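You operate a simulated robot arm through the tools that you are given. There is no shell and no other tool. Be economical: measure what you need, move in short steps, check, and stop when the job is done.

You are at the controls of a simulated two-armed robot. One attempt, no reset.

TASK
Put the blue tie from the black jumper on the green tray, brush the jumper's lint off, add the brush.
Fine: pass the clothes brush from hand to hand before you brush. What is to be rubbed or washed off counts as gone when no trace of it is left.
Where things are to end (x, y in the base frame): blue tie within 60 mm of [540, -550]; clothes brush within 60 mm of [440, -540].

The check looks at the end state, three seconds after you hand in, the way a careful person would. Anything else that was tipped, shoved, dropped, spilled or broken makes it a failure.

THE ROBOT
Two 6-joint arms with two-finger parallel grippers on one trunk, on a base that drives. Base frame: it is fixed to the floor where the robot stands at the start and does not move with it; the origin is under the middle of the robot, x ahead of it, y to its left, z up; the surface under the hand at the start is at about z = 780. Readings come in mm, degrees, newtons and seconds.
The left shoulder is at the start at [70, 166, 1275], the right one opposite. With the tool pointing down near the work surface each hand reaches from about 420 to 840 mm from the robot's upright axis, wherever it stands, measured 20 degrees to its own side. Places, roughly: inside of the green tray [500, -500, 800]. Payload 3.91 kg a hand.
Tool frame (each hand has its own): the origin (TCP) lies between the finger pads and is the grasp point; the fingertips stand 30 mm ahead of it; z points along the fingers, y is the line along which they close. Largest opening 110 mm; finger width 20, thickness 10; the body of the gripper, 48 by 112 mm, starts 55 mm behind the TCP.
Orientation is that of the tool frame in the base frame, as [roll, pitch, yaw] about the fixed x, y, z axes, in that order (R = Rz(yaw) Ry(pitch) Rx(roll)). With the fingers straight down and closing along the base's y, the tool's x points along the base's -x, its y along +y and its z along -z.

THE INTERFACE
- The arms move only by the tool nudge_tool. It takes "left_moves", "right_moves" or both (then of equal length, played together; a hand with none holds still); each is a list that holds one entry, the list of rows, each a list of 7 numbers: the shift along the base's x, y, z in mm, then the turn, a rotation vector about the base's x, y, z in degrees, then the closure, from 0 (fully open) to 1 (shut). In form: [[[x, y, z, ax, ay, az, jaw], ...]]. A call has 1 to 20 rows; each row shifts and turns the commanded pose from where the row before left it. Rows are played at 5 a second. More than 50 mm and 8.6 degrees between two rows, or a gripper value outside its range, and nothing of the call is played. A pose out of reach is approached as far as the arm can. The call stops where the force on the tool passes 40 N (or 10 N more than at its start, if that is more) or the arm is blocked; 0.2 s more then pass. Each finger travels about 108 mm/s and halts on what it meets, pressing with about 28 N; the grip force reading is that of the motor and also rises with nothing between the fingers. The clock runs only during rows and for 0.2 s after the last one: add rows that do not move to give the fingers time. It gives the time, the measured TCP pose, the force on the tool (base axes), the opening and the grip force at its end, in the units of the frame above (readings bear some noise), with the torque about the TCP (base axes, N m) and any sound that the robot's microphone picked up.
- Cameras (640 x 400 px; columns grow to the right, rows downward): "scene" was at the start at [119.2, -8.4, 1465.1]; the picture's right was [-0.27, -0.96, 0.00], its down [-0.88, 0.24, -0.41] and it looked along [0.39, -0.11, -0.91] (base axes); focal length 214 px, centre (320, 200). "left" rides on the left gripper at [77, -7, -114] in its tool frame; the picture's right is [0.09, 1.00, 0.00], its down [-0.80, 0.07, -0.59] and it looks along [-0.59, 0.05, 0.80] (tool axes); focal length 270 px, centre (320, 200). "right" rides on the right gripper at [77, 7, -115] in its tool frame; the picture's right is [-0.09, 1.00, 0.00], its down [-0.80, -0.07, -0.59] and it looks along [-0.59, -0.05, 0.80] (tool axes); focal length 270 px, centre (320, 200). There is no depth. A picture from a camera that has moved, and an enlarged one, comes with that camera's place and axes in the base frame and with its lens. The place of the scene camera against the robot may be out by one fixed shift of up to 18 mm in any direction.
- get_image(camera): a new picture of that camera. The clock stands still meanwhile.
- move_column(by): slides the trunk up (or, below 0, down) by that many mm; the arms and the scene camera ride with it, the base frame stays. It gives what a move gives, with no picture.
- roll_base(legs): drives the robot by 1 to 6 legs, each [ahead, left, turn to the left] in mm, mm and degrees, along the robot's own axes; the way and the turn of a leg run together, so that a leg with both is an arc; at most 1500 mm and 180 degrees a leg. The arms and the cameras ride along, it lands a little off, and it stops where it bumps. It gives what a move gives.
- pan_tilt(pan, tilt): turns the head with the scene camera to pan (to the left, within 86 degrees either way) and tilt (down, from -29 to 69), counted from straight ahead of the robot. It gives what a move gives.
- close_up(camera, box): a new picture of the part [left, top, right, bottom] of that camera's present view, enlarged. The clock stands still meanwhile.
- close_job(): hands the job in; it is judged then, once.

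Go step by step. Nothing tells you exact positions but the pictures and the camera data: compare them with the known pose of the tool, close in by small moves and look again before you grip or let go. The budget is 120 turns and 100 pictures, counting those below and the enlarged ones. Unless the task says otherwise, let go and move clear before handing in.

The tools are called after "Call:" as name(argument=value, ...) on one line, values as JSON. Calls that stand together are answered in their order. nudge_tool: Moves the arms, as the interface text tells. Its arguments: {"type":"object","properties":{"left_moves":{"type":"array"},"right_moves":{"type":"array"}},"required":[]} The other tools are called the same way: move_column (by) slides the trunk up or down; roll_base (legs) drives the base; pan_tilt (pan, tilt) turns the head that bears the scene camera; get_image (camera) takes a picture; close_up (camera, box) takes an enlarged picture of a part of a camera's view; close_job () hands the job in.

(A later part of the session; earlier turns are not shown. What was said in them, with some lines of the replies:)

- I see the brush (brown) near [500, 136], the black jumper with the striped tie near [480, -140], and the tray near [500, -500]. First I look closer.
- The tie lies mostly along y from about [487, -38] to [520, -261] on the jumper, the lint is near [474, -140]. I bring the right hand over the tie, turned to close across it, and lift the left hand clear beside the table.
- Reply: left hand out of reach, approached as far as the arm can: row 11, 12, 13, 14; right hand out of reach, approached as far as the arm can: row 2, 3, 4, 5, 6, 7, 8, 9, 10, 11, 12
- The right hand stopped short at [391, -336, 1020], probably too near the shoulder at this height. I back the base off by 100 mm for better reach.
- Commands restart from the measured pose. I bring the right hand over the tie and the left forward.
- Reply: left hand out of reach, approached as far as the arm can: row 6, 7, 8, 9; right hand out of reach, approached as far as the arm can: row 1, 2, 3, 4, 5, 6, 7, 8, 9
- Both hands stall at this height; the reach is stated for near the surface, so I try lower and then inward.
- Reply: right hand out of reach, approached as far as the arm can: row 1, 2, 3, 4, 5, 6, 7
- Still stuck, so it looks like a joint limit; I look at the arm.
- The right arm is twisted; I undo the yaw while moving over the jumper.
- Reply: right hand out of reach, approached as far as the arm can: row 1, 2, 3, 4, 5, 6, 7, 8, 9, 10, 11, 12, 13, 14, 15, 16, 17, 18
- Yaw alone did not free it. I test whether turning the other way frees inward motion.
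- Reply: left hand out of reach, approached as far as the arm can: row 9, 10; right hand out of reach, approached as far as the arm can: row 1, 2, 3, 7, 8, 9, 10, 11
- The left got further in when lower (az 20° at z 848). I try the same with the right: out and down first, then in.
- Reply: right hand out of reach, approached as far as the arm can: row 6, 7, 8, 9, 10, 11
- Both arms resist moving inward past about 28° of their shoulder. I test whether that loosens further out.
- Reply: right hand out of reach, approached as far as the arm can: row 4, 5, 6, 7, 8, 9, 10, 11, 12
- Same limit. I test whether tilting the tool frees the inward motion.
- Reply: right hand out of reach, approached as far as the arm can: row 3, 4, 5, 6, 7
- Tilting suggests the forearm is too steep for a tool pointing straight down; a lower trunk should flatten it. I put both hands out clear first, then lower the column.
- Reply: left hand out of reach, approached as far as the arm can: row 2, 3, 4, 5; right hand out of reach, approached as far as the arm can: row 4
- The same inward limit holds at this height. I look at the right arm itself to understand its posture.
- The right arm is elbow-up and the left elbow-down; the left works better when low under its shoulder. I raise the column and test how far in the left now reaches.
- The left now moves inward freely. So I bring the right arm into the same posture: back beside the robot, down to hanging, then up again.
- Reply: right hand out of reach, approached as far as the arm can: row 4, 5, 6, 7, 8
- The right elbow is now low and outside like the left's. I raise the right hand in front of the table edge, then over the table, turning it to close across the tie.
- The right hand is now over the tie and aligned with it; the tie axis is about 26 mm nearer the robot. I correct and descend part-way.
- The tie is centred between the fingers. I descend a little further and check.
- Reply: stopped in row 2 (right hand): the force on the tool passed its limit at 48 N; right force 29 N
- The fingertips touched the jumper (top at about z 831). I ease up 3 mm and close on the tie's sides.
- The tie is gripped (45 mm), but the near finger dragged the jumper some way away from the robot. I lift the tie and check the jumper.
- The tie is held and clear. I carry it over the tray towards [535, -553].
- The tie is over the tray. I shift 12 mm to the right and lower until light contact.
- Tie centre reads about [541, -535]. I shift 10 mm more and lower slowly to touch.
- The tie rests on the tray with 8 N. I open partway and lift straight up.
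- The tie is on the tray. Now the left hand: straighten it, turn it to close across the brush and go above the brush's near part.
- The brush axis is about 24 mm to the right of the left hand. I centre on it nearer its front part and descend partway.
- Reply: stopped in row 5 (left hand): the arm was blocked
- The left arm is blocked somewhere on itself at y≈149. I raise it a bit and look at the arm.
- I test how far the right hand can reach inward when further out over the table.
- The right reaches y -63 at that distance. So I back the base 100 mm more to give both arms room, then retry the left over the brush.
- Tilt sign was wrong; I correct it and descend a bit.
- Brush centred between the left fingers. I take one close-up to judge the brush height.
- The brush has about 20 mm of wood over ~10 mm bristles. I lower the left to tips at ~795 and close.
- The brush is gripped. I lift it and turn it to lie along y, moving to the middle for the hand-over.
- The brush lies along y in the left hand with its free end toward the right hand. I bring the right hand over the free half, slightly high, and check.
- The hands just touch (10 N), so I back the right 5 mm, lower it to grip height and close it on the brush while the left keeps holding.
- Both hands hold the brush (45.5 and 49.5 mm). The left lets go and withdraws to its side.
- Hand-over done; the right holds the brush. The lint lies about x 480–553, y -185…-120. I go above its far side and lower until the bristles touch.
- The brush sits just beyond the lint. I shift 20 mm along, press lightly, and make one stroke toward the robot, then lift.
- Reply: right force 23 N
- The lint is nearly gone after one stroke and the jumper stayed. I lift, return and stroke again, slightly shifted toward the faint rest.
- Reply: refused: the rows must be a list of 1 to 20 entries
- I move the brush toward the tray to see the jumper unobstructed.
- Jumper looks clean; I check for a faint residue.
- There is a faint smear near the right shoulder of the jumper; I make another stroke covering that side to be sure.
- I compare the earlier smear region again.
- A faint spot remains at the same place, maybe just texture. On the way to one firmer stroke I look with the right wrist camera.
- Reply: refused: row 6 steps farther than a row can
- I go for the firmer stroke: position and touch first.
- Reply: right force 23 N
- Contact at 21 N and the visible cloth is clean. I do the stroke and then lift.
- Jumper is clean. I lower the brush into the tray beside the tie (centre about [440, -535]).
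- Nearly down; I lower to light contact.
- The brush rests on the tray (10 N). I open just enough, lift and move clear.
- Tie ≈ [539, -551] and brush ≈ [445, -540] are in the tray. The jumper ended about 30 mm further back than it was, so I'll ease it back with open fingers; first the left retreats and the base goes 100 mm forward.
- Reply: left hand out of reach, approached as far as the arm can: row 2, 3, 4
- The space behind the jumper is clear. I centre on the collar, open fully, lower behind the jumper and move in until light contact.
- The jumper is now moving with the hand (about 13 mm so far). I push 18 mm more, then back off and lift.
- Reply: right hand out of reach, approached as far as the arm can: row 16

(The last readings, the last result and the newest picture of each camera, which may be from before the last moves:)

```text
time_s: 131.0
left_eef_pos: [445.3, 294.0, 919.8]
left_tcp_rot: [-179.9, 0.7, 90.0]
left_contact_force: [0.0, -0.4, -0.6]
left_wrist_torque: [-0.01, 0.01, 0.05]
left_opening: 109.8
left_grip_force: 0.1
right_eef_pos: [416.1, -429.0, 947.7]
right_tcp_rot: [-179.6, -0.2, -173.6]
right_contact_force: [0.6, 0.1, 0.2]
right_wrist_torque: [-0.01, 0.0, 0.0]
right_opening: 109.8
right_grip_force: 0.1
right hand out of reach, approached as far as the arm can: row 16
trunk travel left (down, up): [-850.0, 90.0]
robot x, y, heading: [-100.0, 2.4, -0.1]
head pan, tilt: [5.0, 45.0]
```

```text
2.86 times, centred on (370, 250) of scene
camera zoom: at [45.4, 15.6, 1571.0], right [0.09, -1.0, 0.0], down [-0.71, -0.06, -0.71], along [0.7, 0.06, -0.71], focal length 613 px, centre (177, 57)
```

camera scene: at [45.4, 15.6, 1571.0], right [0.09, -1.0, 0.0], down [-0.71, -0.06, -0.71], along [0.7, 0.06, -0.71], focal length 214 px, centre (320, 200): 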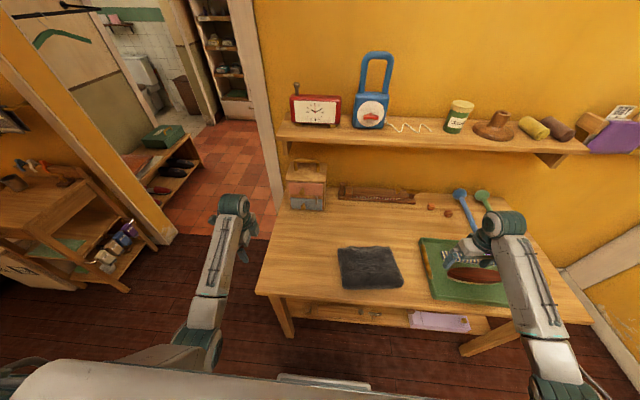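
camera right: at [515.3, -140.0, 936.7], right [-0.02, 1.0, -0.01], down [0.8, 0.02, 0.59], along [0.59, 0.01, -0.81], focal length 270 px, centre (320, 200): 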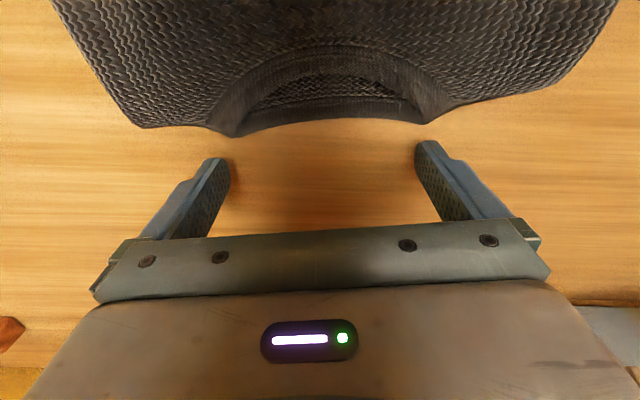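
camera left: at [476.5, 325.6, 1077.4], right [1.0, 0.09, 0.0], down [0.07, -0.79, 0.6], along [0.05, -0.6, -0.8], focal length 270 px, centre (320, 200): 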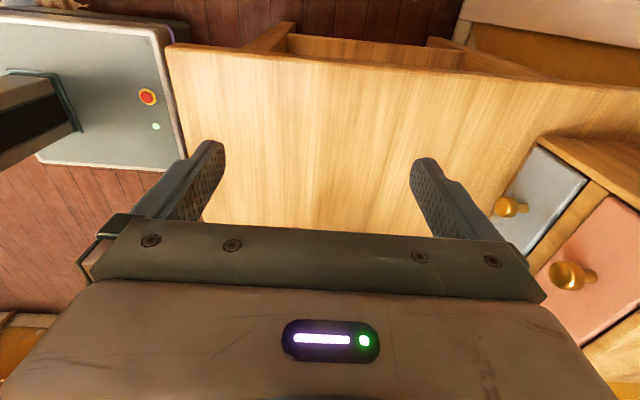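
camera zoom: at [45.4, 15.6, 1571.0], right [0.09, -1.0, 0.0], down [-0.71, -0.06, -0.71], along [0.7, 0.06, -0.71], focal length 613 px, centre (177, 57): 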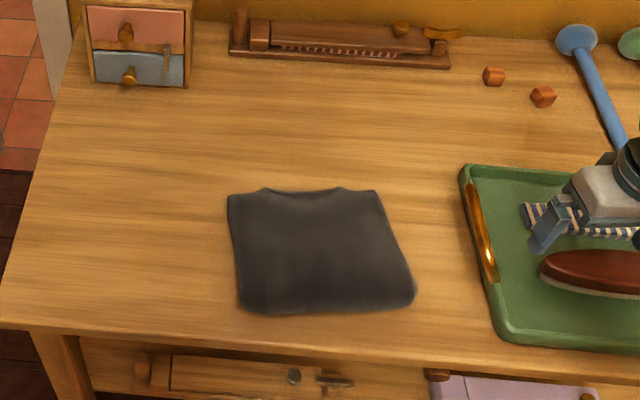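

The jumper moved back, perhaps slightly too far. I take a wrist-camera view to measure its near edge like at the start.

Call:
nudge_tool(right_moves=[[[0, 35, 0, 0, 0, 0, 0], [0, 40, 0, 0, 0, 0, 0], [10, 40, 0, 0, 0, 0, 0], [10, 30, 0, 0, 0, 0, 0], [0, 0, 0, 0, 0, 0, 0]]])

Call:
get_image(camera="right")

```text
time_s: 132.2
left_eef_pos: [444.9, 293.9, 920.8]
left_tcp_rot: [179.8, 0.6, 90.0]
left_contact_force: [-0.2, 0.2, -0.2]
left_wrist_torque: [-0.01, 0.01, -0.03]
left_opening: 109.9
left_grip_force: 0.0
right_eef_pos: [440.2, -297.0, 917.2]
right_tcp_rot: [-179.7, 0.0, -173.7]
right_contact_force: [-0.8, 0.7, 0.3]
right_wrist_torque: [0.0, 0.03, 0.01]
right_opening: 109.9
right_grip_force: 0.1
right hand out of reach, approached as far as the arm can: row 2, 3, 4
trunk travel left (down, up): [-850.0, 90.0]
robot x, y, heading: [-98.1, -0.9, 0.0]
head pan, tilt: [5.0, 45.0]
```

```text
17 pictures are left
camera right: at [364.4, -298.9, 1031.7], right [-0.02, 1.0, -0.01], down [0.8, 0.02, 0.6], along [0.6, 0.01, -0.8], focal length 270 px, centre (320, 200)
```

right: 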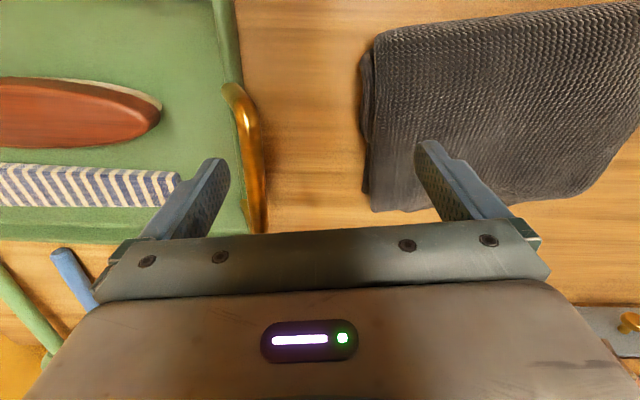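

By the same measure the jumper corner is at [386, -261] versus [394, -255] originally, so it is back in place within 10 mm. The right hand retreats, and I hand in.

Call:
nudge_tool(right_moves=[[[-20, -30, 0, 0, 0, 0, 0], [-30, -30, 0, 0, 0, 0, 0], [-30, -30, 0, 0, 0, 0, 0], [-30, -20, 0, 0, 0, 0, 0], [-20, 0, 0, 0, 0, 0, 0], [0, 0, 0, 0, 0, 0, 0]]])

Call:
get_image(camera="scene")

```text
time_s: 133.6
left_eef_pos: [444.8, 294.8, 919.5]
left_tcp_rot: [179.9, 0.6, 90.0]
left_contact_force: [0.4, 0.7, 0.0]
left_wrist_torque: [0.04, 0.03, 0.01]
left_opening: 110.1
left_grip_force: 0.1
right_eef_pos: [310.4, -407.6, 917.4]
right_tcp_rot: [-179.5, -0.1, -173.6]
right_contact_force: [-0.4, 0.2, 0.3]
right_wrist_torque: [0.01, 0.02, 0.02]
right_opening: 110.1
right_grip_force: 0.0
trunk travel left (down, up): [-850.0, 90.0]
robot x, y, heading: [-95.1, -0.4, 0.2]
head pan, tilt: [5.0, 45.0]
```

```text
16 pictures are left
camera scene: at [45.1, 14.8, 1571.0], right [0.09, -1.0, 0.0], down [-0.7, -0.06, -0.71], along [0.7, 0.06, -0.71], focal length 214 px, centre (320, 200)
```

scene: 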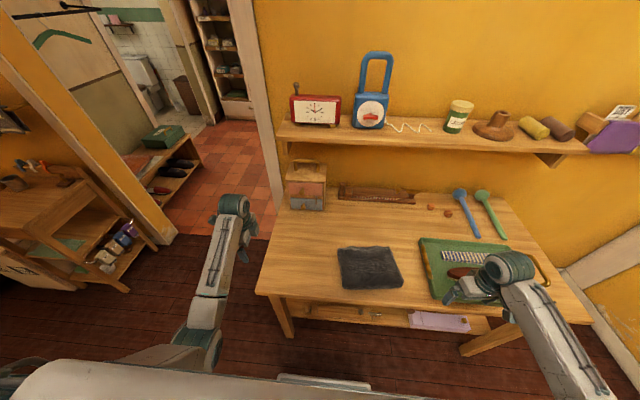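

Tie and brush lie in the tray, the jumper is clean, both hands are empty and clear; I hand in.

Call:
close_job()

```text
The job is handed in.
```

I put the tie on the green tray, passed the brush from the left hand to the right, brushed the lint off the jumper, and laid the brush beside the tie. The job is handed in.

- **Tie:** it reads about [539, -551], which is within a few mm of the target.
- **Brush:** the two estimates are about [440, -537] from the gripper position and [460, -543] from the scene camera. Both are well inside 60 mm.
- **Lint:** close-ups show no lint left on the jumper. A very faint lighter patch near its right shoulder looked the same after one more stroke. I made a final, firmer stroke there, and the close-up after it showed nothing I would call lint.
- **Jumper moved:** while I gripped the tie, a finger dragged the jumper about 30 to 40 mm away from the robot. I pushed it back, and its near corner now measures within about 10 mm of where it started.

I saw nothing else on the table disturbed.
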